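You operate a simulated robot arm through the tools that you are given. There is no shell and no other tool.

You are at the controls of a simulated robot arm. One attempt, no reset.

JOB
Warm the sealer to 170 C, seal the waiting pouch, then switch off.
Fine: seal only while the lamp is green; the sealed pouch goes into the green-rimmed basket; the knob stays at 170.

Only the result counts: the job must be done as asked and must still hold three seconds after the hand-in. Knocking over, shifting, dropping, spilling or breaking anything else fails it. Lids that push on must go on centred and level and be pressed home; caps that screw on are set level and turned clockwise until they are tight.

ROBOT AND FRAMES
A 7-joint arm with a two-finger parallel gripper, fixed in place. Base frame: the origin is on the floor under the middle of its stand, x ahead of it, y to its left, z up. Readings come in cm, rad, newtons and seconds.
It reaches about 147.9 cm from its shoulder. Its first joint turns from -2.897 to 2.897 rad. Payload 4.4 kg.
The tool frame sits at the grasp point between the pads (the TCP): z along the fingers, y along the line on which they close. The tips reach 2.3 cm beyond it. The gripper opens to 9.4 cm. The fingers are 3.8 cm wide and 1 cm thick; the gripper's body (5.4 by 9.6 cm) begins 3.9 cm behind the TCP.
Orientation is that of the tool frame in the base frame, as a unit quaternion [x, y, z, w]. With the fingers straight down and closing along the base's y, the tool's x points along the base's -x, its y along +y and its z along -z.

CONTROLS
- The arm moves only by the tool drive_tool. Its argument "targets" is a list that holds one entry, the list of rows, each a list of 7 numbers: the shift along the base's x, y, z in cm, then the turn, a rotation vector about the base's x, y, z in rad, then the gripper command, from -1 (shut) to 1 (fully open), values between in proportion. In form: [[[dx, dy, dz, rx, ry, rz, jaw], ...]]. A call has 1 to 20 rows; each row is the pose to reach, as a shift and turn from the pose commanded when the call began. Each row takes 0.2 s and may step no farther than 5 cm and 0.15 rad from the row before; otherwise, or with a gripper value out of range, the whole call is refused. A pose out of reach is approached as far as the arm can. The call stops where the force on the tool passes 90 N (or 10 N more than at its start, if that is more) or the arm is blocked; 0.2 s more then pass. The fingers move at their own pace (about 7.2 cm/s each) and stop on an object; they squeeze with about 34 N. The grip force told is the motor's: it shows also when the fingers shut on nothing. Time passes only in rows, and 0.2 s behind the last, so rows that repeat a pose let the fingers close. The reply holds the time, the measured pose of the TCP, the force on the tool along the base axes, the opening and the grip force, in the units named above and with some noise, with the torque about the TCP (base axes, N m) and any sound that the robot's microphone picked up.
- Cameras (640 x 400 px; columns grow to the right, rows downward): "scene" is fixed at [5.46, -50.51, 174.9]; the picture's right is [0.60, -0.80, 0.00], its down [-0.41, -0.31, -0.86] and it looks along [0.69, 0.51, -0.52] (base axes); focal length 330 px, centre (320, 200). "wrist" rides on the gripper at [8.6, 1.6, -7.5] in the tool frame; the picture's right is [-0.18, 0.98, 0.00], its down [-0.58, -0.11, -0.81] and it looks along [-0.79, -0.15, 0.59] (tool axes); focal length 243 px, centre (320, 200). There is no depth. A picture from a camera that has moved, and an enlarged one, comes with that camera's place and axes in the base frame and with its lens. The place of the scene camera against the robot may be out by one fixed shift of up to 1.2 cm in any direction.
- snapshot(camera): a new picture of that camera. It takes no simulated time.
- zoom(camera, box): a new picture of the part [left, top, right, bottom] of that camera's present view, enlarged. It takes no simulated time.
- sign_off(): hands the job in; it is judged then, once.

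Places have to be worked out from the pictures, the camera data and where the tool is seen. Open the gripper and draw the arm clear of the work before you hand the job in, unless the task says otherwise.

The tools are called after "Request:" as a command line: name --argument value ..., lists and objects as JSON in quotes. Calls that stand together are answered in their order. drive_tool: Moves the arm, as the interface text tells. Its arguments: {"type":"object","properties":{"targets":{"type":"array","items":{"type":"array","items":{"type":"array","items":{"type":"number"}}}}},"required":["targets"]} The other tools are called the same way: snapshot (camera) takes a picture; zoom (camera, box) takes an enlarged picture of a part of a camera's view; sign_off () hands the job in.

At the start:

```text
time_s: 0.0
eef_pos: [56.96, 16.05, 135.33]
tool_rot: [0.0, 1.0, 0.0, -0.001]
contact_force: [0.2, -0.5, 0.1]
torque: [-0.02, 0.02, -0.02]
opening: 9.39
gripper_force: 0.1
```

scene: 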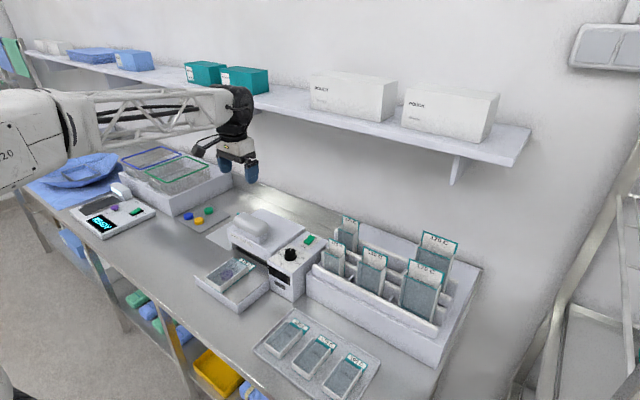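
wrist: 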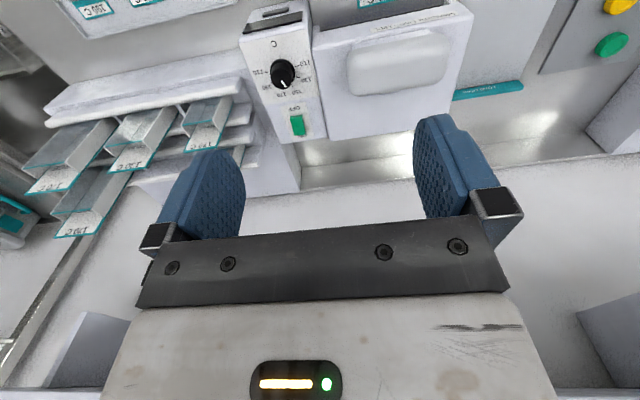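

I start by looking closely at the sealer, the pouches and the baskets before moving anything.

Request:
zoom --camera "scene" --box '[180, 190, 340, 320]'

Request:
zoom --camera "scene" --box '[240, 200, 480, 400]'

Request:
zoom --camera "scene" --box '[60, 130, 260, 250]'

Request:
zoom --camera "wrist" --box '[220, 0, 480, 160]'

```text
3.08 times, centred on (260, 255) of scene
camera zoom: at [5.46, -50.51, 174.9], right [0.6, -0.8, 0.0], down [-0.41, -0.31, -0.86], along [0.69, 0.51, -0.52], focal length 1014 px, centre (505, 31)
```

zoom: 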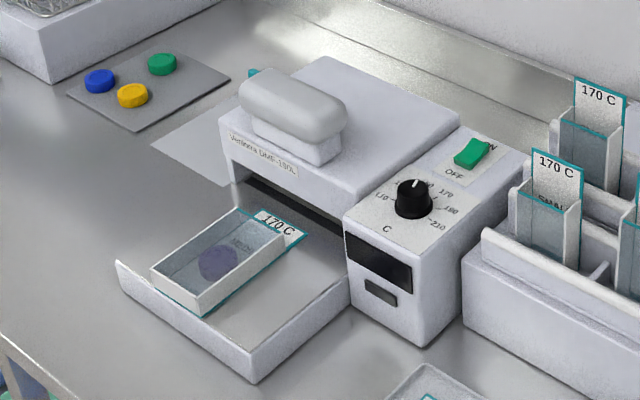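

```text
2.00 times, centred on (360, 300) of scene
camera zoom: at [5.46, -50.51, 174.9], right [0.6, -0.8, 0.0], down [-0.41, -0.31, -0.86], along [0.69, 0.51, -0.52], focal length 659 px, centre (240, 0)
```

zoom: 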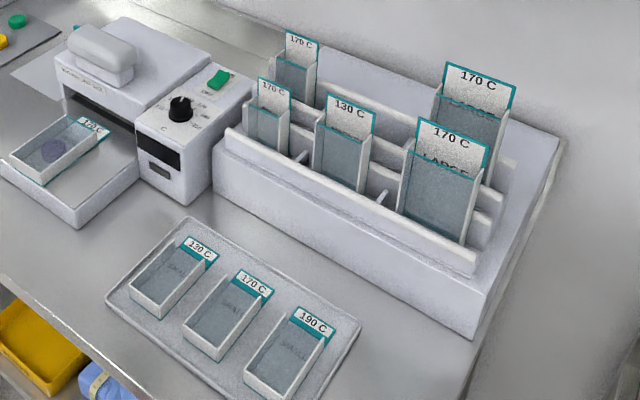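

```text
3.20 times, centred on (160, 190) of scene
camera zoom: at [5.46, -50.51, 174.9], right [0.6, -0.8, 0.0], down [-0.41, -0.31, -0.86], along [0.69, 0.51, -0.52], focal length 1054 px, centre (832, 232)
```

zoom: 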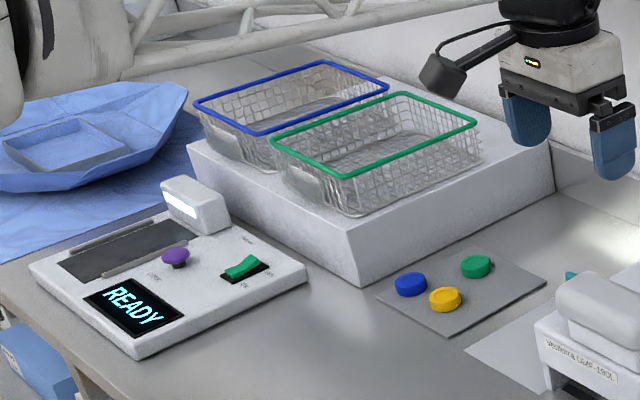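

```text
2.46 times, centred on (350, 80) of wrist
camera zoom: at [48.25, 17.87, 142.63], right [0.18, 0.98, 0.0], down [0.58, -0.11, 0.81], along [0.79, -0.15, -0.59], focal length 597 px, centre (246, 495)
```

zoom: 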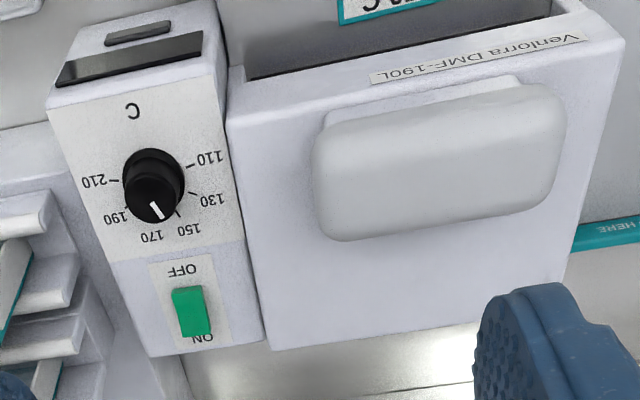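

The knob seems to sit off 170, and the lamp and switch details matter. I look more closely at each part.

Request:
zoom --camera "scene" --box '[262, 225, 326, 305]'

Request:
zoom --camera "scene" --box '[190, 195, 290, 315]'

Request:
zoom --camera "scene" --box '[65, 180, 165, 245]'

Request:
zoom --camera "wrist" --box '[235, 0, 325, 150]'

Request:
zoom --camera "wrist" --box '[430, 0, 640, 130]'

```text
5.00 times, centred on (294, 265) of scene
camera zoom: at [5.46, -50.51, 174.9], right [0.6, -0.8, 0.0], down [-0.41, -0.31, -0.86], along [0.69, 0.51, -0.52], focal length 1647 px, centre (450, -125)
```

zoom: 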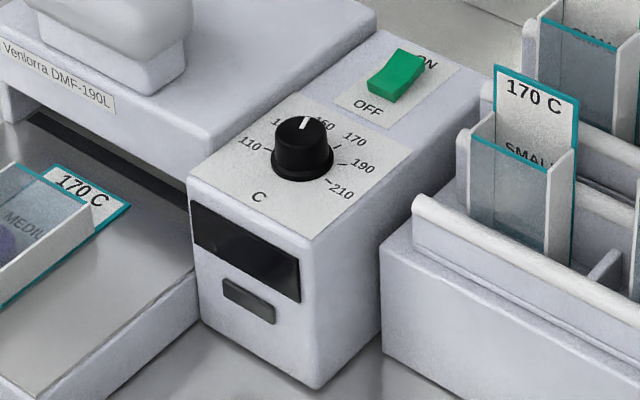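

```text
3.33 times, centred on (240, 255) of scene
camera zoom: at [5.46, -50.51, 174.9], right [0.6, -0.8, 0.0], down [-0.41, -0.31, -0.86], along [0.69, 0.51, -0.52], focal length 1098 px, centre (587, 17)
```

zoom: 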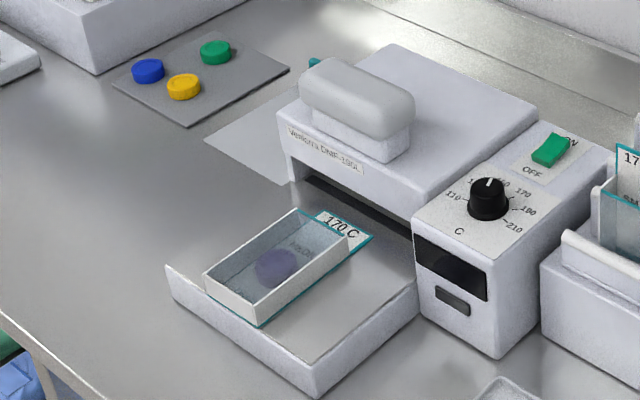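

```text
6.15 times, centred on (115, 212) of scene
camera zoom: at [5.46, -50.51, 174.9], right [0.6, -0.8, 0.0], down [-0.41, -0.31, -0.86], along [0.69, 0.51, -0.52], focal length 2027 px, centre (1582, 123)
```

zoom: 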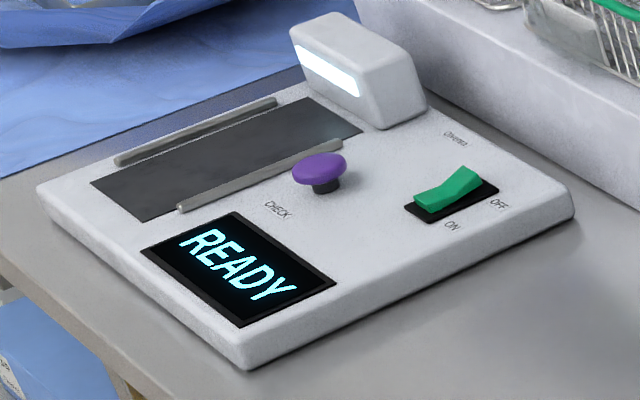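

```text
2.67 times, centred on (280, 75) of wrist
camera zoom: at [48.25, 17.87, 142.63], right [0.18, 0.98, 0.0], down [0.58, -0.11, 0.81], along [0.79, -0.15, -0.59], focal length 647 px, centre (427, 533)
```

zoom: 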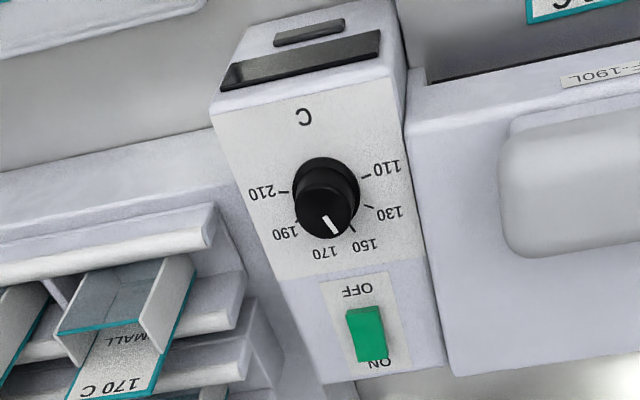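

```text
3.05 times, centred on (535, 65) of wrist
camera zoom: at [48.25, 17.87, 142.63], right [0.18, 0.98, 0.0], down [0.58, -0.11, 0.81], along [0.79, -0.15, -0.59], focal length 739 px, centre (-335, 611)
```

zoom: 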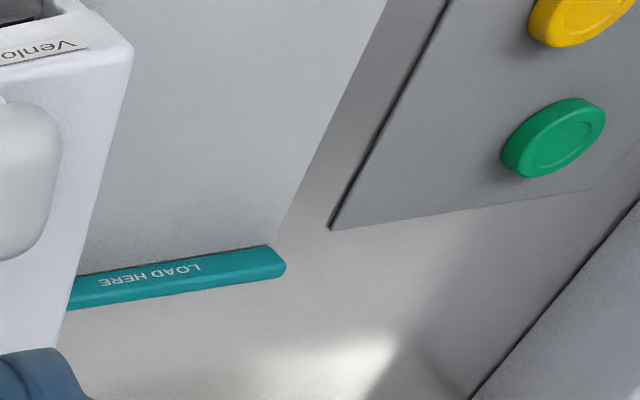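

The sealer at about x 68, y 8 is dark (off), and its knob points somewhere near 150. I pull the arm back to get a straight wrist view of the sealer, the tray and the loading guide.

Request:
drive_tool --targets '[[[-4, -1, 0, 0, 0, 0, 1], [-8, -2, 0, 0, 0, 0, 1], [-12, -3, -1, 0, 0, 0, 1], [-16, -4, -2, 0, 0, 0, 1], [-20, -5, -2, 0, 0, 0, 1], [-20, -5, -2, 0, 0, 0, 1]]]'

Request:
snapshot --camera "wrist"

Request:
snapshot --camera "scene"

```text
time_s: 1.4
eef_pos: [37.0, 11.25, 133.19]
tool_rot: [0.0, 1.0, 0.0, 0.0]
contact_force: [-0.1, -0.2, -0.2]
torque: [-0.02, -0.04, 0.04]
opening: 9.41
gripper_force: 0.1
```

```text
taken
camera wrist: at [28.25, 12.93, 140.6], right [0.18, 0.98, 0.0], down [0.58, -0.11, 0.81], along [0.79, -0.15, -0.59], focal length 243 px, centre (320, 200)
```

wrist: 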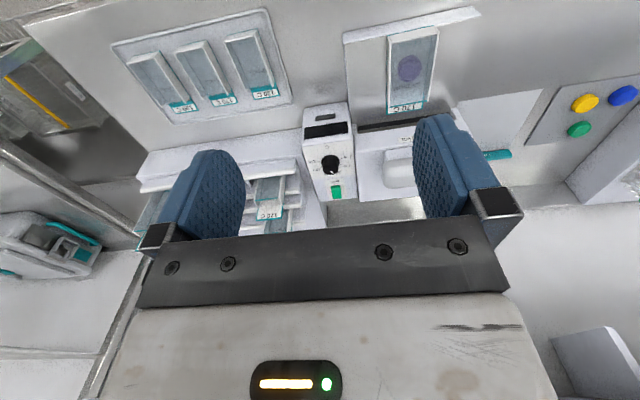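

```text
taken
```

scene: 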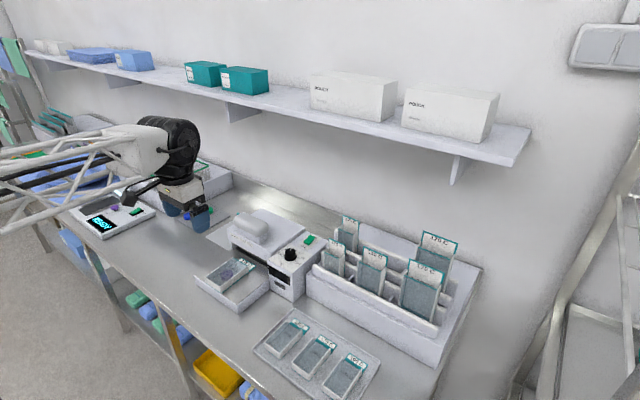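

The tray holds the waiting pouch with its label end toward the sealer slot. I enlarge the sealer area in this view.

Request:
zoom --camera "wrist" --box '[290, 0, 530, 150]'

Request:
zoom --camera "wrist" --box '[290, 90, 370, 210]'

Request:
zoom --camera "wrist" --box '[370, 20, 460, 120]'

```text
2.67 times, centred on (410, 75) of wrist
camera zoom: at [28.25, 12.93, 140.6], right [0.18, 0.98, 0.0], down [0.58, -0.11, 0.81], along [0.79, -0.15, -0.59], focal length 647 px, centre (80, 533)
```

zoom: 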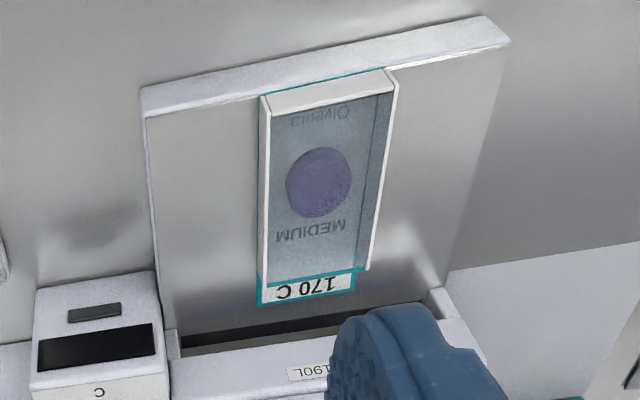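

```text
3.33 times, centred on (330, 150) of wrist
camera zoom: at [28.25, 12.93, 140.6], right [0.18, 0.98, 0.0], down [0.58, -0.11, 0.81], along [0.79, -0.15, -0.59], focal length 809 px, centre (287, 367)
```

zoom: 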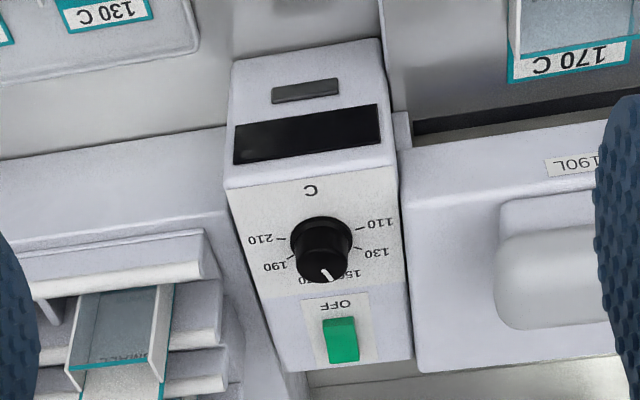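

```text
4.00 times, centred on (415, 70) of wrist
camera zoom: at [28.25, 12.93, 140.6], right [0.18, 0.98, 0.0], down [0.58, -0.11, 0.81], along [0.79, -0.15, -0.59], focal length 970 px, centre (-60, 720)
```

zoom: 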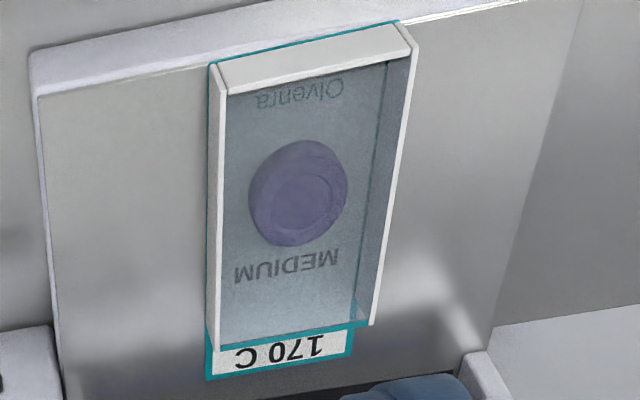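

The pouch lies in the tray at about x 47–63, y 25, its label flap just short of the slot. I lower the camera to look at the front and into the slot.

Request:
drive_tool --targets '[[[0, 3, -4, 0, 0, 0, 1], [1, 6, -8, 0, 0, 0, 1], [1, 9, -12, 0, 0, 0, 1], [1, 11, -16, 0, 0, 0, 1], [1, 12, -20, 0, 0, 0, 1], [1, 12, -23, 0, 0, 0, 1], [1, 12, -23, 0, 0, 0, 1]]]'

Request:
snapshot --camera "wrist"

Request:
zoom --camera "wrist" --box '[180, 0, 480, 220]'

```text
refused: row 2 steps farther than a row can; nothing moved
```

```text
taken
camera wrist: at [28.25, 12.93, 140.6], right [0.18, 0.98, 0.0], down [0.58, -0.11, 0.81], along [0.79, -0.15, -0.59], focal length 243 px, centre (320, 200)
```

wrist: 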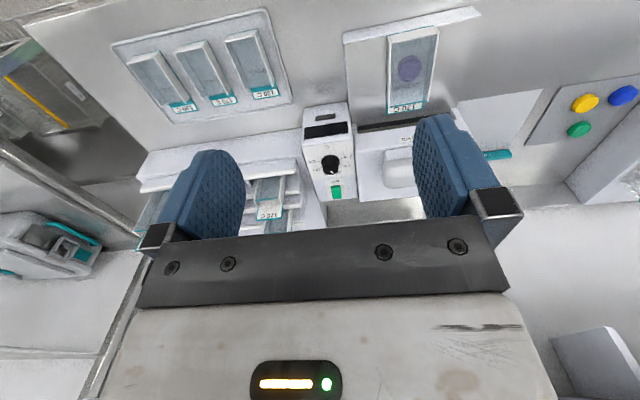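

```text
1.82 times, centred on (330, 110) of wrist
camera zoom: at [28.25, 12.93, 140.6], right [0.18, 0.98, 0.0], down [0.58, -0.11, 0.81], along [0.79, -0.15, -0.59], focal length 441 px, centre (302, 364)
```

zoom: 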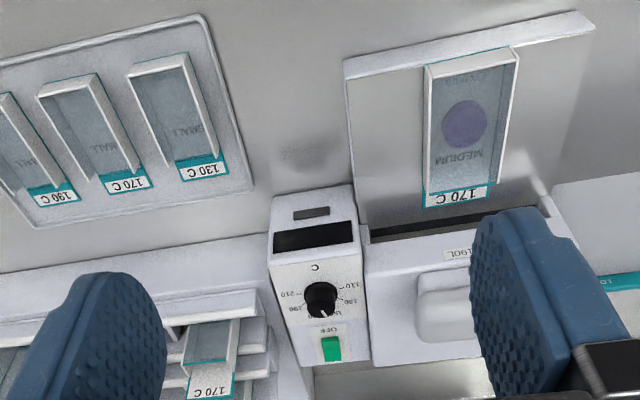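

The move was refused for a step over 5 cm, so I repeat it in smaller steps.

Request:
drive_tool --targets '[[[0, 2, -4, 0, 0, 0, 1], [0, 4, -8, 0, 0, 0, 1], [0, 6, -12, 0, 0, 0, 1], [0, 8, -16, 0, 0, 0, 1], [0, 10, -20, 0, 0, 0, 1], [0, 12, -23, 0, 0, 0, 1], [0, 12, -23, 0, 0, 0, 1]]]'

Request:
snapshot --camera "wrist"

Request:
zoom --camera "wrist" --box '[180, 0, 480, 220]'

```text
time_s: 3.0
eef_pos: [37.16, 23.16, 110.18]
tool_rot: [0.0, 1.0, 0.0, 0.0]
contact_force: [-0.1, 0.1, -0.5]
torque: [-0.01, -0.02, -0.02]
opening: 9.4
gripper_force: 0.0
```

```text
taken
camera wrist: at [28.35, 24.77, 117.55], right [0.18, 0.98, 0.0], down [0.58, -0.11, 0.81], along [0.79, -0.15, -0.59], focal length 243 px, centre (320, 200)
```

wrist: 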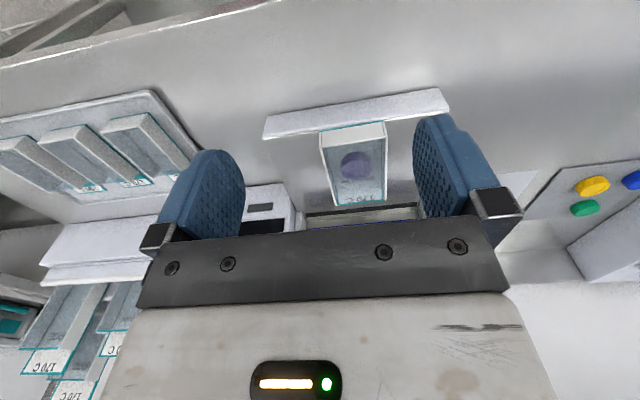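

```text
1.82 times, centred on (330, 110) of wrist
camera zoom: at [28.35, 24.77, 117.55], right [0.18, 0.98, 0.0], down [0.58, -0.11, 0.81], along [0.79, -0.15, -0.59], focal length 441 px, centre (302, 364)
```

zoom: 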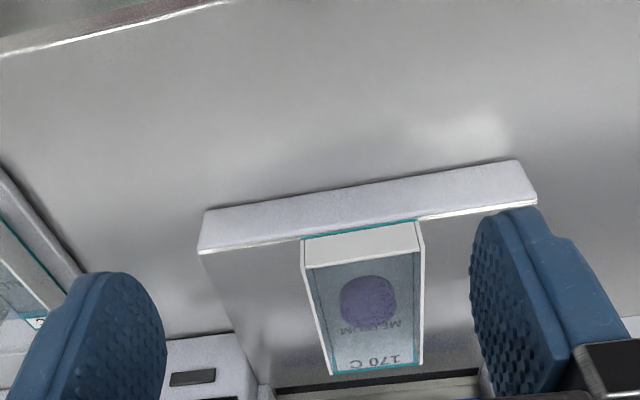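

The palm hides the slot from here, so I tip the fingers forward about 0.6 rad to get a flatter look at the sealer front.

Request:
drive_tool --targets '[[[0, 0, 0, 0, -0.15, 0, 1], [0, 0, 0, 0, -0.3, 0, 1], [0, 0, -1, 0, -0.45, 0, 1], [0, 0, -2, 0, -0.6, 0, 1], [0, 0, -2, 0, -0.6, 0, 1]]]'

Request:
snapshot --camera "wrist"

Request:
zoom --camera "wrist" --box '[220, 40, 460, 190]'

```text
time_s: 4.2
eef_pos: [37.01, 23.28, 108.23]
tool_rot: [0.0, 0.955, -0.001, 0.296]
contact_force: [-0.3, -0.5, 0.8]
torque: [-0.02, -0.02, 0.01]
opening: 9.39
gripper_force: 0.1
```

```text
taken
camera wrist: at [25.63, 24.88, 109.4], right [0.15, 0.98, 0.1], down [0.02, -0.11, 0.99], along [0.99, -0.15, -0.04], focal length 243 px, centre (320, 200)
```

wrist: 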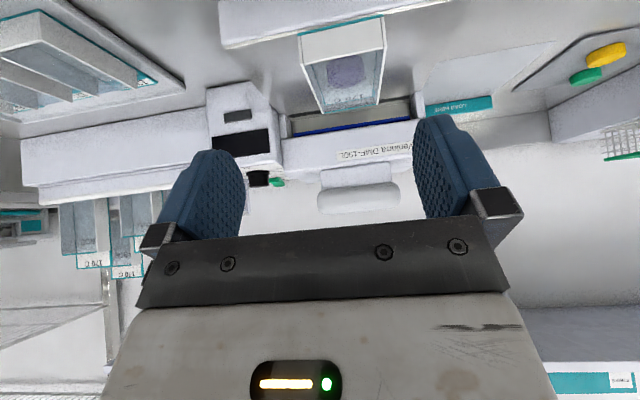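

```text
2.67 times, centred on (340, 115) of wrist
camera zoom: at [25.63, 24.88, 109.4], right [0.15, 0.98, 0.1], down [0.02, -0.11, 0.99], along [0.99, -0.15, -0.04], focal length 647 px, centre (267, 427)
```

zoom: 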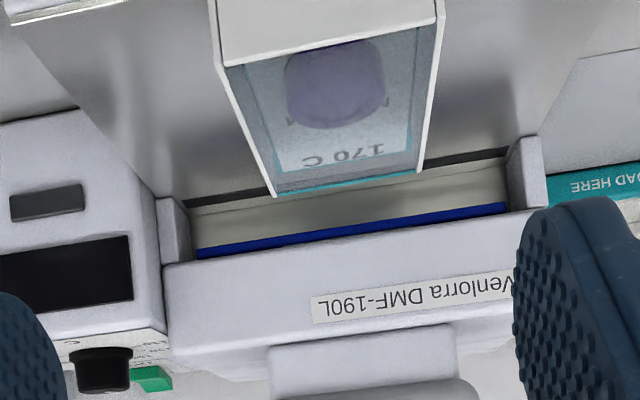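

The slot is open between two posts at z about 93–96, with a blue upper jaw, and the pouch sits at x 47–62.4, y 21.4–28.7, top at z 96. I now go up and over to look down on the knob, switch and rack neighbours.

Request:
drive_tool --targets '[[[0, -2, 4, 0, 0.15, 0, 1], [3, -5, 6, 0, 0.3, 0, 1], [6, -7, 9, 0, 0.45, 0, 1], [9, -10, 11, 0, 0.6, 0, 1], [12, -13, 13, 0, 0.6, 0, 1], [15, -15, 14, 0, 0.6, 0, 1], [18, -17, 14, 0, 0.6, 0, 1], [20, -17, 14, 0, 0.6, 0, 1], [20, -17, 14, 0, 0.6, 0, 1]]]'

Request:
snapshot --camera "wrist"

Request:
zoom --camera "wrist" --box '[270, 20, 400, 160]'

```text
time_s: 6.2
eef_pos: [57.16, 6.18, 122.04]
tool_rot: [0.0, 1.0, 0.0, 0.0]
contact_force: [-0.1, 0.8, 0.3]
torque: [-0.02, -0.01, -0.02]
opening: 9.39
gripper_force: 0.0
```

```text
taken
camera wrist: at [48.39, 7.87, 129.53], right [0.18, 0.98, 0.0], down [0.58, -0.11, 0.81], along [0.79, -0.15, -0.59], focal length 243 px, centre (320, 200)
```

wrist: 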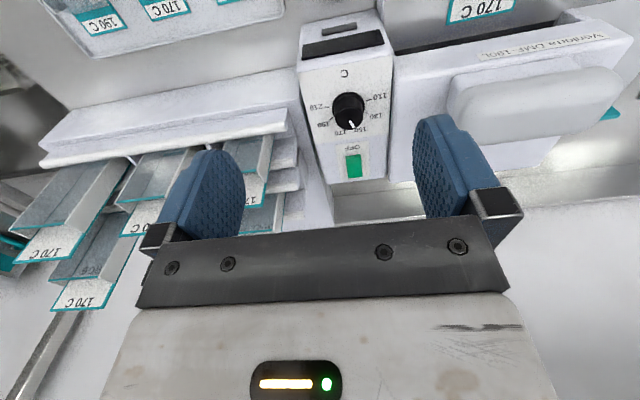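

```text
2.86 times, centred on (335, 90) of wrist
camera zoom: at [48.39, 7.87, 129.53], right [0.18, 0.98, 0.0], down [0.58, -0.11, 0.81], along [0.79, -0.15, -0.59], focal length 693 px, centre (277, 514)
```

zoom: 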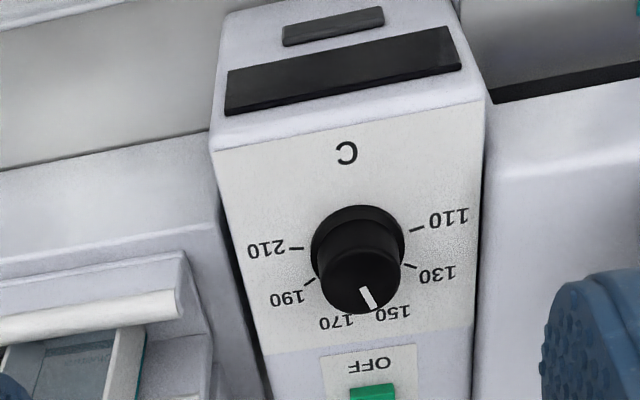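

The dial centre works out at (66.8, 8.0) on a panel at z about 101.4, ticks every 40°, pointer at 150; the rocker's ON end lies farther from me. I move above the knob with the jaws at 6 cm and check alignment.

Request:
drive_tool --targets '[[[3.5, 0.6, 0, 0, 0, 0, 0.28], [7, 1.2, 0, 0, 0, 0, 0.28], [9.6, 1.86, -1, 0, 0, 0, 0.28], [9.6, 1.86, -5, 0, 0, 0, 0.28], [9.6, 1.86, -9, 0, 0, 0, 0.28], [9.6, 1.86, -12, 0, 0, 0, 0.28], [9.6, 1.86, -12, 0, 0, 0, 0.28]]]'

Request:
zoom --camera "scene" --box '[230, 180, 360, 300]'

Request:
snapshot --camera "wrist"

```text
time_s: 7.8
eef_pos: [66.58, 8.11, 109.99]
tool_rot: [0.0, 1.0, 0.0, -0.001]
contact_force: [-0.6, 0.4, -0.3]
torque: [0.0, -0.03, 0.0]
opening: 6.02
gripper_force: 0.0
```

```text
3.33 times, centred on (295, 240) of scene
camera zoom: at [5.46, -50.51, 174.9], right [0.6, -0.8, 0.0], down [-0.41, -0.31, -0.86], along [0.69, 0.51, -0.52], focal length 1098 px, centre (403, 67)
```

zoom: 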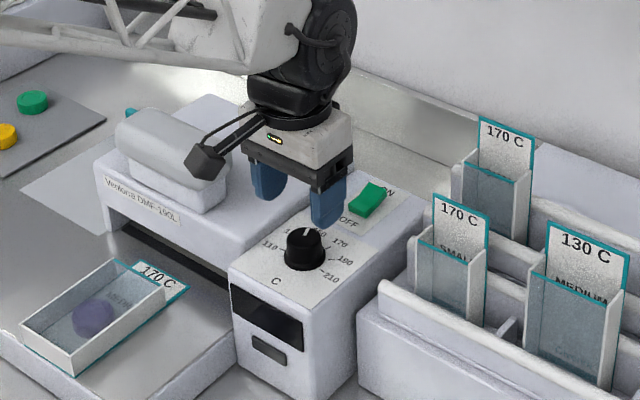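

```text
taken
camera wrist: at [57.85, 9.75, 117.48], right [0.18, 0.98, 0.0], down [0.58, -0.11, 0.81], along [0.79, -0.15, -0.59], focal length 243 px, centre (320, 200)
```

wrist: 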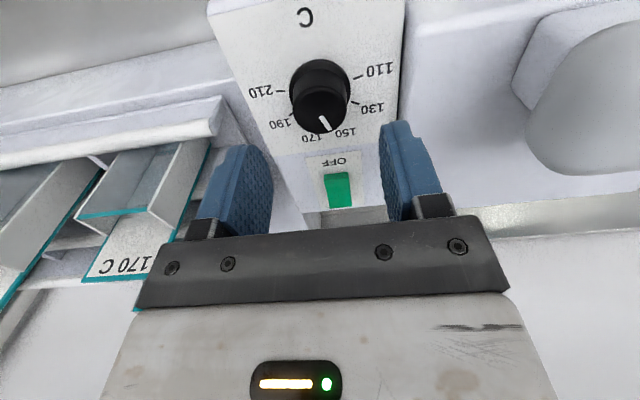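

The tips straddle the knob as planned. I enlarge the wrist view here to refine the knob centre and pointer angle.

Request:
zoom --camera "wrist" --box '[230, 0, 410, 150]'

Request:
zoom --camera "wrist" --box '[270, 45, 380, 155]'

```text
2.67 times, centred on (320, 75) of wrist
camera zoom: at [57.85, 9.75, 117.48], right [0.18, 0.98, 0.0], down [0.58, -0.11, 0.81], along [0.79, -0.15, -0.59], focal length 647 px, centre (320, 533)
```

zoom: 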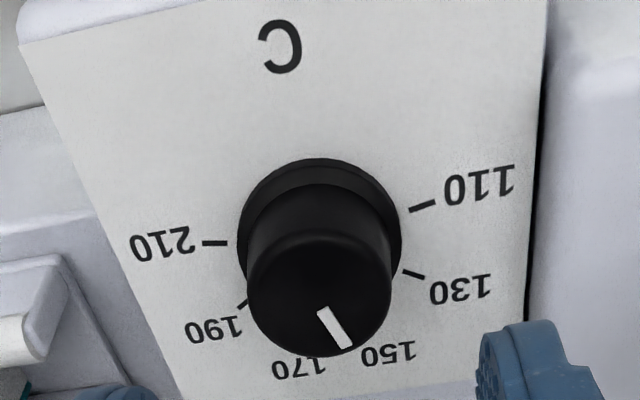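

```text
3.64 times, centred on (325, 100) of wrist
camera zoom: at [57.85, 9.75, 117.48], right [0.18, 0.98, 0.0], down [0.58, -0.11, 0.81], along [0.79, -0.15, -0.59], focal length 882 px, centre (302, 564)
```

zoom: 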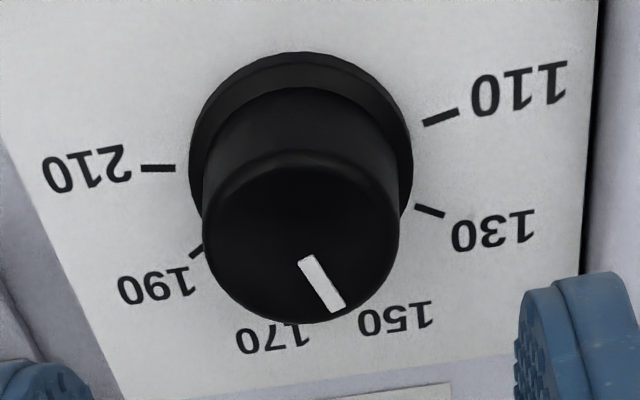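

Two views agree: knob centre (66.75, 8.03), top z 103.7, diameter about 3.5, pointer exactly at 150, so it needs 40° clockwise. I descend around it and close.

Request:
drive_tool --targets '[[[0.17, -0.08, -2, 0, 0, 0, 0.28], [0.17, -0.08, -4, 0, 0, 0, 0.28], [0.17, -0.08, -5.5, 0, 0, 0, 0.28], [0.17, -0.08, -5.5, 0, 0, 0, 0.28], [0.17, -0.08, -5.5, 0, 0, 0, -1], [0.17, -0.08, -5.5, 0, 0, 0, -1], [0.17, -0.08, -5.5, 0, 0, 0, -1], [0.17, -0.08, -5.5, 0, 0, 0, -1]]]'

Request:
zoom --camera "scene" --box '[230, 180, 360, 300]'

```text
time_s: 9.6
eef_pos: [66.77, 7.93, 104.65]
tool_rot: [-0.001, 1.0, 0.0, 0.0]
contact_force: [4.2, -4.8, -4.8]
torque: [-0.14, -0.2, 0.01]
opening: 3.9
gripper_force: 44.9
```

```text
3.33 times, centred on (295, 240) of scene
camera zoom: at [5.46, -50.51, 174.9], right [0.6, -0.8, 0.0], down [-0.41, -0.31, -0.86], along [0.69, 0.51, -0.52], focal length 1098 px, centre (403, 67)
```

zoom: 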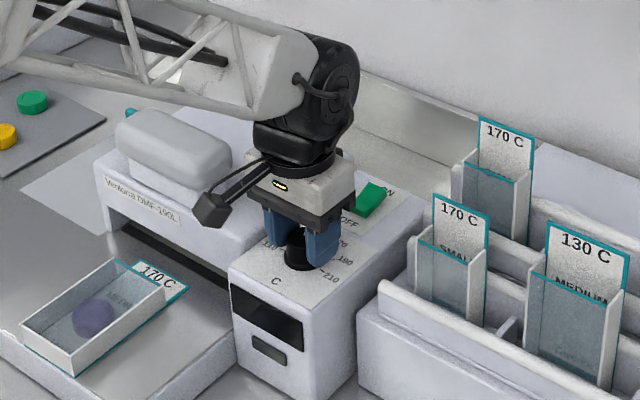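

The jaws hold the knob at 3.9 cm with little side load. I turn it clockwise by 0.70 rad while holding.

Request:
drive_tool --targets '[[[0, 0, 0, 0, 0, -0.1, -1], [0, 0, 0, 0, 0, -0.2, -1], [0, 0, 0, 0, 0, -0.3, -1], [0, 0, 0, 0, 0, -0.4, -1], [0, 0, 0, 0, 0, -0.5, -1], [0, 0, 0, 0, 0, -0.6, -1], [0, 0, 0, 0, 0, -0.7, -1], [0, 0, 0, 0, 0, -0.7, -1], [0, 0, 0, 0, 0, -0.7, -1]]]'

Request:
zoom --camera "scene" --box '[250, 210, 340, 300]'

Request:
zoom --camera "wrist" --box '[180, 60, 460, 260]'

```text
time_s: 11.6
eef_pos: [66.7, 7.99, 104.68]
tool_rot: [0.342, 0.94, 0.0, 0.0]
contact_force: [9.8, 38.5, -8.3]
torque: [0.93, -0.19, 0.01]
opening: 3.86
gripper_force: 45.0
```

```text
4.44 times, centred on (295, 255) of scene
camera zoom: at [5.46, -50.51, 174.9], right [0.6, -0.8, 0.0], down [-0.41, -0.31, -0.86], along [0.69, 0.51, -0.52], focal length 1464 px, centre (431, -44)
```

zoom: 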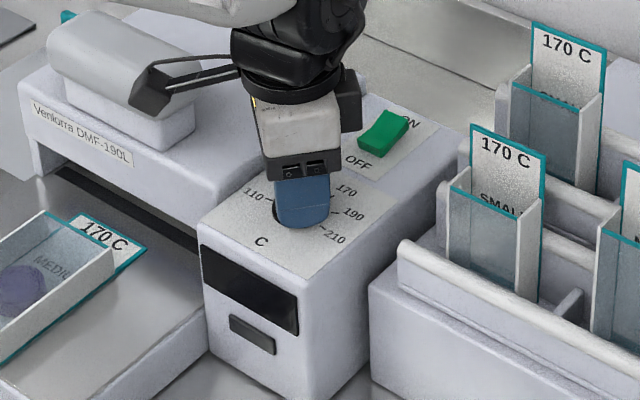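

```text
2.00 times, centred on (320, 160) of wrist
camera zoom: at [61.11, 14.91, 112.13], right [0.77, 0.63, 0.0], down [0.37, -0.46, 0.81], along [0.51, -0.62, -0.59], focal length 485 px, centre (320, 280)
```

zoom: 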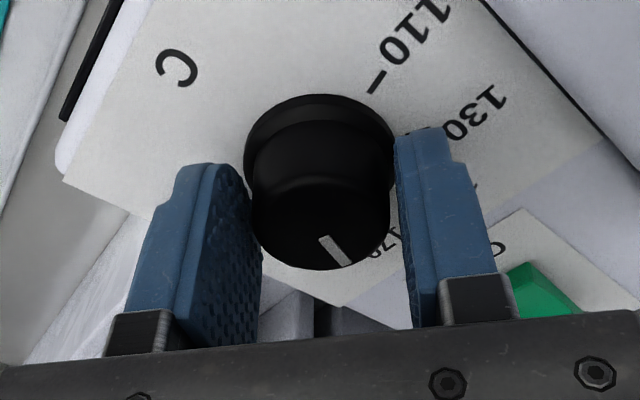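

The knob turned along with the fingers; there is some side load, so I release, rise and check the pointer.

Request:
drive_tool --targets '[[[0, 0, 0, 0, 0, 0, 0.0], [0, 0, 0, 0, 0, 0, 0.28], [0, 0, 0, 0, 0, 0, 0.28], [0, 0, 2, 0, 0, 0, 0.28], [0, 0, 5, 0, 0, 0, 0.28], [0, 0, 6, 0, 0, 0.14, 0.28], [0, 0, 6, 0, 0, 0.28, 0.28], [0, 0, 6, 0, 0, 0.42, 0.28], [0, 0, 6, 0, 0, 0.56, 0.28], [0, 0, 6, 0, 0, 0.7, 0.28], [0, 0, 6, 0, 0, 0.7, 0.28]]]'

Request:
zoom --camera "wrist" --box '[270, 45, 380, 155]'

Request:
zoom --camera "scene" --box '[230, 210, 360, 300]'

```text
time_s: 14.0
eef_pos: [66.84, 7.92, 110.83]
tool_rot: [-0.001, 1.0, 0.0, 0.001]
contact_force: [0.3, -0.4, -0.5]
torque: [0.0, 0.03, -0.02]
opening: 6.0
gripper_force: 0.1
```

```text
3.64 times, centred on (325, 100) of wrist
camera zoom: at [58.07, 9.6, 118.14], right [0.18, 0.98, 0.0], down [0.58, -0.11, 0.81], along [0.79, -0.15, -0.59], focal length 882 px, centre (302, 564)
```

zoom: 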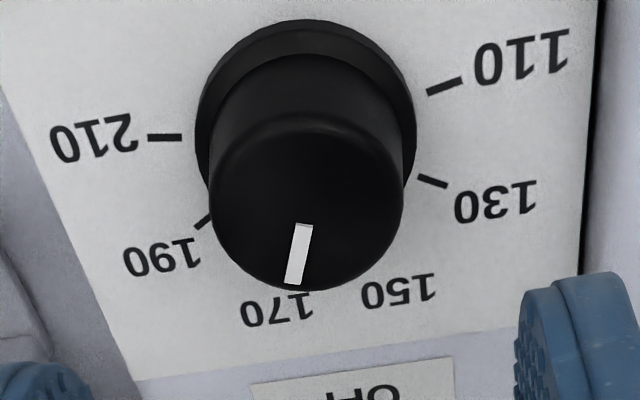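

```text
4.44 times, centred on (295, 255) of scene
camera zoom: at [5.46, -50.51, 174.9], right [0.6, -0.8, 0.0], down [-0.41, -0.31, -0.86], along [0.69, 0.51, -0.52], focal length 1464 px, centre (431, -44)
```

zoom: 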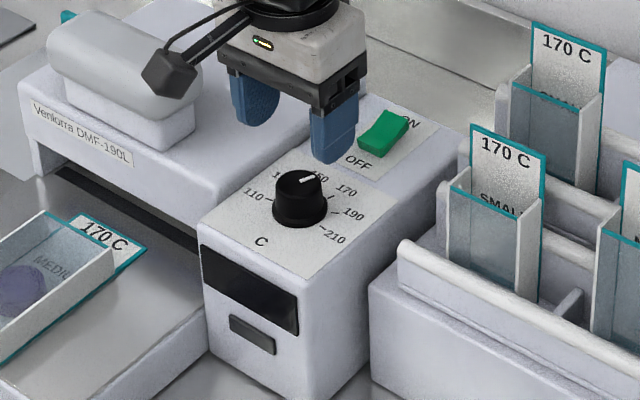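

The pointer now reads -19.8° on the dial, i.e. on 170, and the box has not moved. Next I look at the rocker switch.

Request:
zoom --camera "wrist" --box '[270, 120, 400, 230]'

Request:
zoom --camera "scene" --box '[290, 220, 330, 260]'

```text
3.64 times, centred on (335, 175) of wrist
camera zoom: at [58.07, 9.6, 118.14], right [0.18, 0.98, 0.0], down [0.58, -0.11, 0.81], along [0.79, -0.15, -0.59], focal length 882 px, centre (266, 291)
```

zoom: 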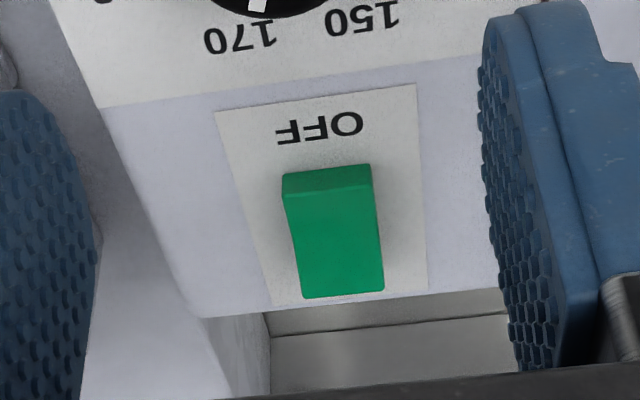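

```text
10.00 times, centred on (310, 240) of scene
camera zoom: at [5.46, -50.51, 174.9], right [0.6, -0.8, 0.0], down [-0.41, -0.31, -0.86], along [0.69, 0.51, -0.52], focal length 3295 px, centre (420, -200)
```

zoom: 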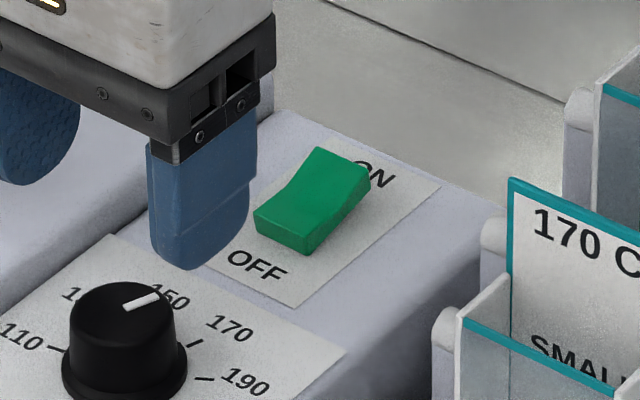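

The rocker's OFF end is down and its ON end, at about x 78.8, is raised to z about 103.2. I turn the closed fingers 90° so they are narrow along x and place them over the ON end.

Request:
drive_tool --targets '[[[1, 0, 2, 0, 0, -0.15, -1], [2, 0, 2, 0, 0, -0.3, -1], [3, 0, 2, 0, 0, -0.45, -1], [4, 0, 2, 0, 0, -0.6, -1], [5, 0, 2, 0, 0, -0.75, -1], [6, 0, 2, 0, 0, -0.9, -1], [7, 0, 2, 0, 0, -1.05, -1], [8, 0, 2, 0, 0, -1.2, -1], [9.5, 0.08, 2, 0, 0, -1.35, -1], [11, 0.08, 1, 0, 0, -1.5, -1], [11.6, 0.08, -2, 0, 0, -1.571, -1], [11.6, 0.08, -3.5, 0, 0, -1.571, -1], [11.6, 0.08, -3.5, 0, 0, -1.571, -1]]]'

Request:
zoom --camera "scene" --box '[265, 195, 355, 275]'

Request:
snapshot --camera "wrist"

```text
time_s: 16.8
eef_pos: [78.33, 8.08, 107.14]
tool_rot: [0.707, 0.707, 0.0, 0.0]
contact_force: [-0.6, 0.0, 0.7]
torque: [0.0, -0.01, 0.0]
opening: 0.0
gripper_force: 34.0
```

```text
5.00 times, centred on (310, 235) of scene
camera zoom: at [5.46, -50.51, 174.9], right [0.6, -0.8, 0.0], down [-0.41, -0.31, -0.86], along [0.69, 0.51, -0.52], focal length 1647 px, centre (370, 25)
```

zoom: 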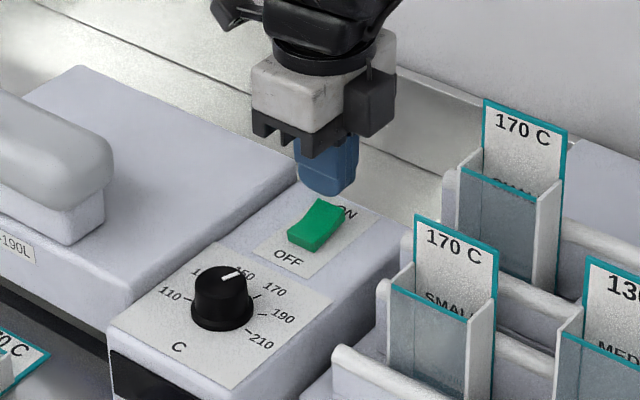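

```text
taken
camera wrist: at [79.92, 16.83, 114.53], right [0.98, -0.18, 0.0], down [-0.11, -0.58, 0.81], along [-0.15, -0.79, -0.59], focal length 243 px, centre (320, 200)
```

wrist: 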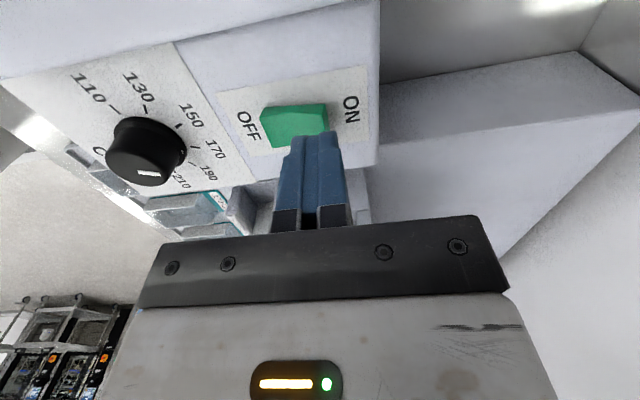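

The fingertips hang above the ON end; I zoom to confirm the offset before pressing.

Request:
zoom --camera "wrist" --box '[220, 60, 400, 180]'

```text
3.33 times, centred on (310, 120) of wrist
camera zoom: at [79.92, 16.83, 114.53], right [0.98, -0.18, 0.0], down [-0.11, -0.58, 0.81], along [-0.15, -0.79, -0.59], focal length 809 px, centre (353, 467)
```

zoom: 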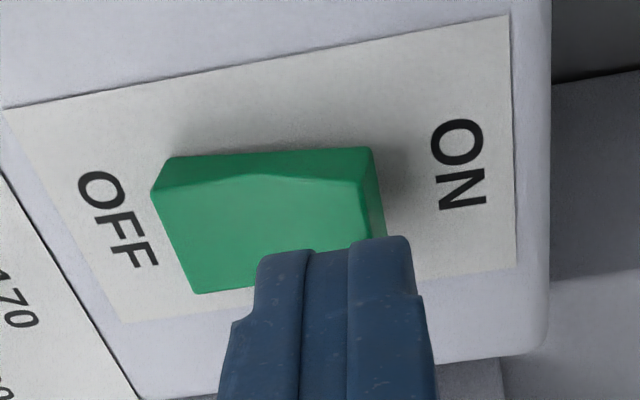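

The fingers sit over the ON end (rocker spans x 75.2–78.7). I press straight down in small steps and then lift.

Request:
drive_tool --targets '[[[0, 0, -0.7, 0, 0, 0, -1], [0, 0, -1.4, 0, 0, 0, -1], [0, 0, -1.9, 0, 0, 0, -1], [0, 0, -2.3, 0, 0, 0, -1], [0, 0, -2.7, 0, 0, 0, -1], [0, 0, -2.7, 0, 0, 0, -1]]]'

Request:
zoom --camera "scene" --box '[240, 210, 340, 300]'

Request:
zoom --camera "wrist" --box '[220, 60, 400, 180]'

```text
time_s: 18.2
eef_pos: [78.41, 8.03, 105.22]
tool_rot: [0.708, 0.707, 0.003, 0.002]
contact_force: [4.2, -3.1, 87.0]
torque: [-0.15, 0.72, 0.02]
opening: 0.01
gripper_force: 33.7
```

```text
4.44 times, centred on (290, 255) of scene
camera zoom: at [5.46, -50.51, 174.9], right [0.6, -0.8, 0.0], down [-0.41, -0.31, -0.86], along [0.69, 0.51, -0.52], focal length 1464 px, centre (453, -44)
```

zoom: 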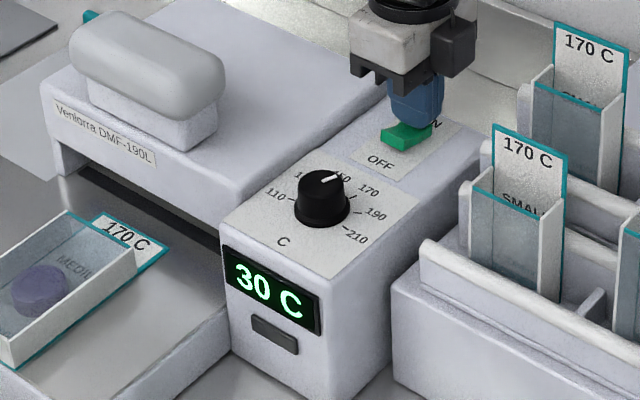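

```text
3.33 times, centred on (310, 120) of wrist
camera zoom: at [79.89, 16.78, 112.56], right [0.98, -0.18, 0.01], down [-0.12, -0.58, 0.8], along [-0.14, -0.79, -0.59], focal length 809 px, centre (353, 467)
```

zoom: 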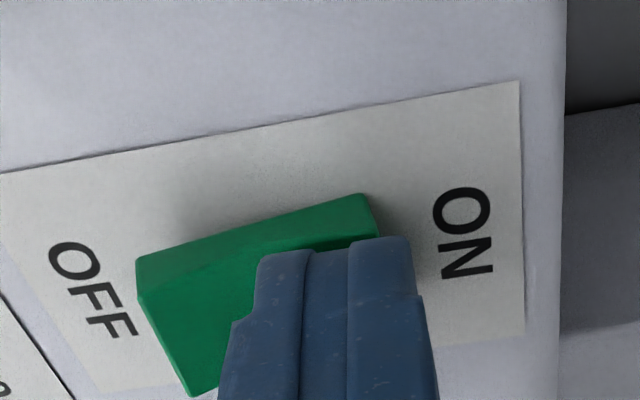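

The display now shows "30 C" — the sealer is on. I lift off and watch the display.

Request:
drive_tool --targets '[[[0, 0, 2, 0, 0, 0, -1], [0, 0, 6, 0, 0, 0, -1], [0, 0, 9, 0, 0, 0.15, -1], [-2, 0, 11, 0, 0, 0.3, -1], [-5, 0, 13, 0, 0, 0.45, -1], [-8, 1, 14, 0, 0, 0.6, -1], [-12, 2, 14, 0, 0, 0.75, -1], [-16, 4, 14, 0, 0, 0.9, -1], [-20, 6, 14, 0, 0, 1.05, -0.5], [-23, 8, 14, 0, 0, 1.2, 0], [-26, 11, 14, 0, 0, 1.35, 0.5], [-28, 14, 14, 0, 0, 1.5, 1], [-28, 16, 14, 0, 0, 1.571, 1], [-28, 16, 14, 0, 0, 1.571, 1]]]'

Request:
zoom --camera "scene" --box '[240, 210, 340, 300]'

Request:
snapshot --camera "scene"

Request:
snapshot --camera "wrist"

```text
time_s: 21.2
eef_pos: [50.15, 24.14, 118.45]
tool_rot: [-0.001, 1.0, 0.0, 0.001]
contact_force: [1.4, 1.0, -0.8]
torque: [-0.02, -0.01, -0.02]
opening: 9.4
gripper_force: 0.0
```

```text
4.44 times, centred on (290, 255) of scene
camera zoom: at [5.46, -50.51, 174.9], right [0.6, -0.8, 0.0], down [-0.41, -0.31, -0.86], along [0.69, 0.51, -0.52], focal length 1464 px, centre (453, -44)
```

zoom: 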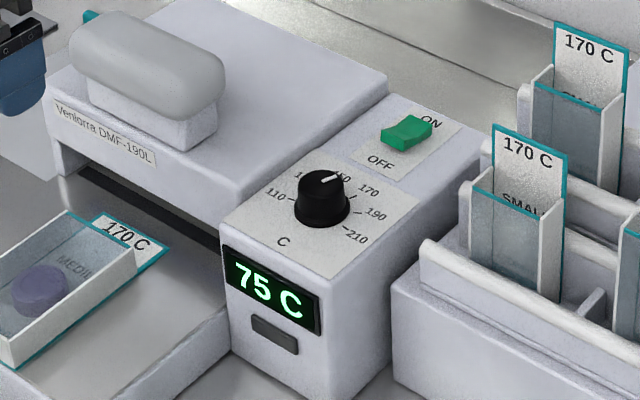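

```text
taken
```

scene: 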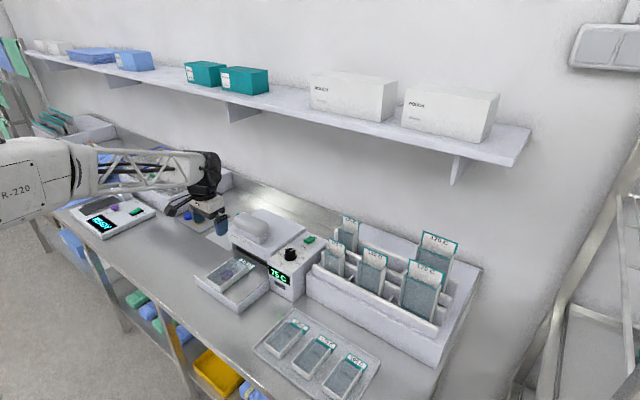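

```text
taken
camera wrist: at [41.58, 25.88, 125.83], right [0.18, 0.98, 0.0], down [0.58, -0.11, 0.81], along [0.79, -0.15, -0.59], focal length 243 px, centre (320, 200)
```

wrist: 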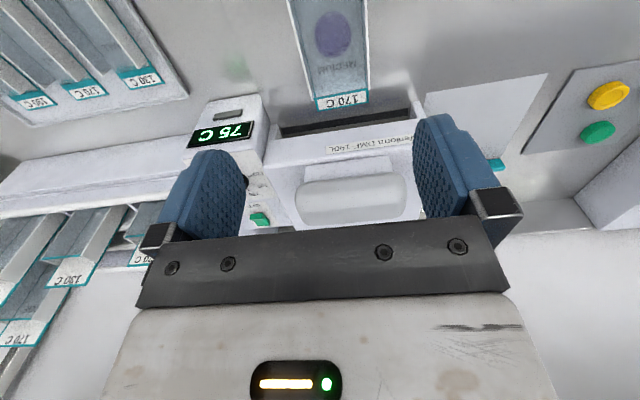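

It heats about 13 °C per second (75 C now). I zoom on the pouch from here to refine its position before gripping its frame.

Request:
zoom --camera "wrist" --box '[260, 0, 440, 150]'

Request:
zoom --camera "scene" --box '[190, 240, 280, 320]'

```text
2.67 times, centred on (350, 75) of wrist
camera zoom: at [41.58, 25.88, 125.83], right [0.18, 0.98, 0.0], down [0.58, -0.11, 0.81], along [0.79, -0.15, -0.59], focal length 647 px, centre (240, 533)
```

zoom: 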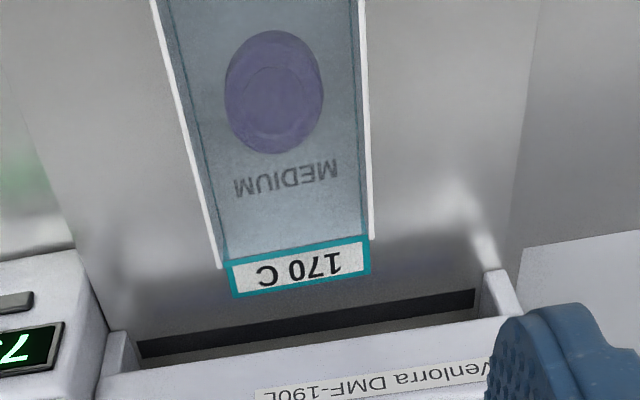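

```text
5.00 times, centred on (235, 280) of scene
camera zoom: at [5.46, -50.51, 174.9], right [0.6, -0.8, 0.0], down [-0.41, -0.31, -0.86], along [0.69, 0.51, -0.52], focal length 1647 px, centre (745, -200)
```

zoom: 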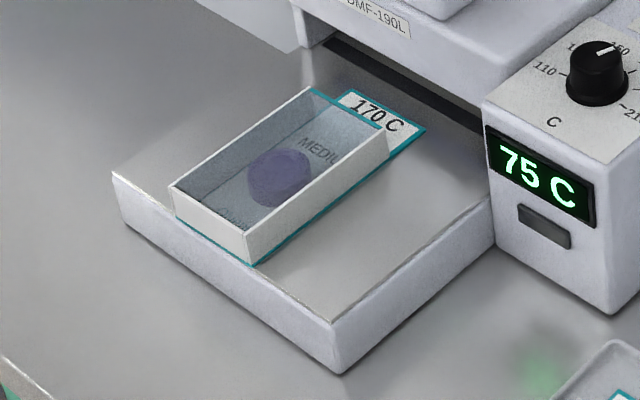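

The tray is a flat platform; pouch frame spans x 46.9–59.2, y 21.5–28.9, flap to 62.6, and the dark jaw strip starts at x 65.4. I take a low look into the slot to find the jaw line.

Request:
drive_tool --targets '[[[0, 0.2, -2, 0, -0.15, 0, 1], [-0.5, 0.4, -4, 0, -0.3, 0, 1], [-1, 0.6, -6, 0, -0.45, 0, 1], [-1.5, 0.8, -8, 0, -0.6, 0, 1], [-2, 1, -10, 0, -0.75, 0, 1], [-2, 1, -12, 0, -0.9, 0, 1], [-2, 1, -12, 0, -0.9, 0, 1]]]'

Request:
snapshot --camera "wrist"

Request:
zoom --camera "wrist" --box '[200, 0, 460, 140]'

Request:
zoom --camera "scene" --box '[240, 210, 340, 300]'

```text
time_s: 22.8
eef_pos: [48.34, 25.06, 106.51]
tool_rot: [0.0, 0.9, 0.0, 0.435]
contact_force: [0.2, 0.2, 0.4]
torque: [0.01, -0.02, 0.0]
opening: 9.4
gripper_force: 0.0
```

```text
taken
camera wrist: at [37.05, 26.74, 104.34], right [0.11, 0.98, 0.14], down [-0.27, -0.11, 0.96], along [0.96, -0.15, 0.25], focal length 243 px, centre (320, 200)
```

wrist: 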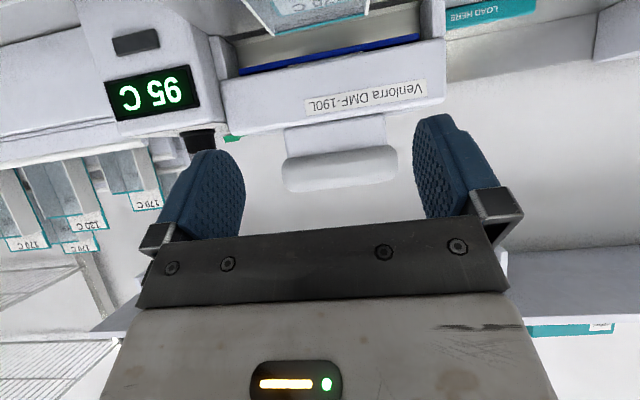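

```text
2.46 times, centred on (330, 70) of wrist
camera zoom: at [37.05, 26.74, 104.34], right [0.11, 0.98, 0.14], down [-0.27, -0.11, 0.96], along [0.96, -0.15, 0.25], focal length 597 px, centre (295, 520)
```

zoom: 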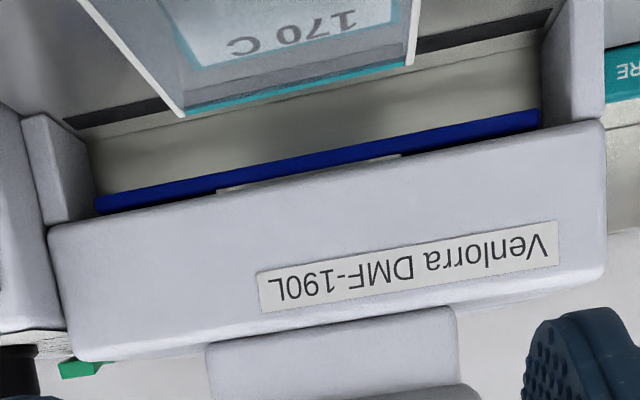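

```text
4.44 times, centred on (290, 255) of scene
camera zoom: at [5.46, -50.51, 174.9], right [0.6, -0.8, 0.0], down [-0.41, -0.31, -0.86], along [0.69, 0.51, -0.52], focal length 1464 px, centre (453, -44)
```

zoom: 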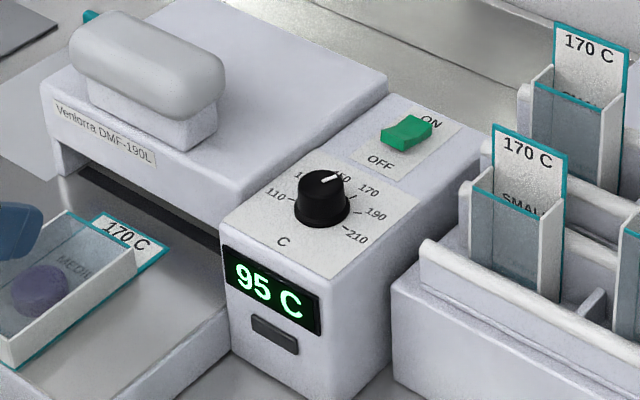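

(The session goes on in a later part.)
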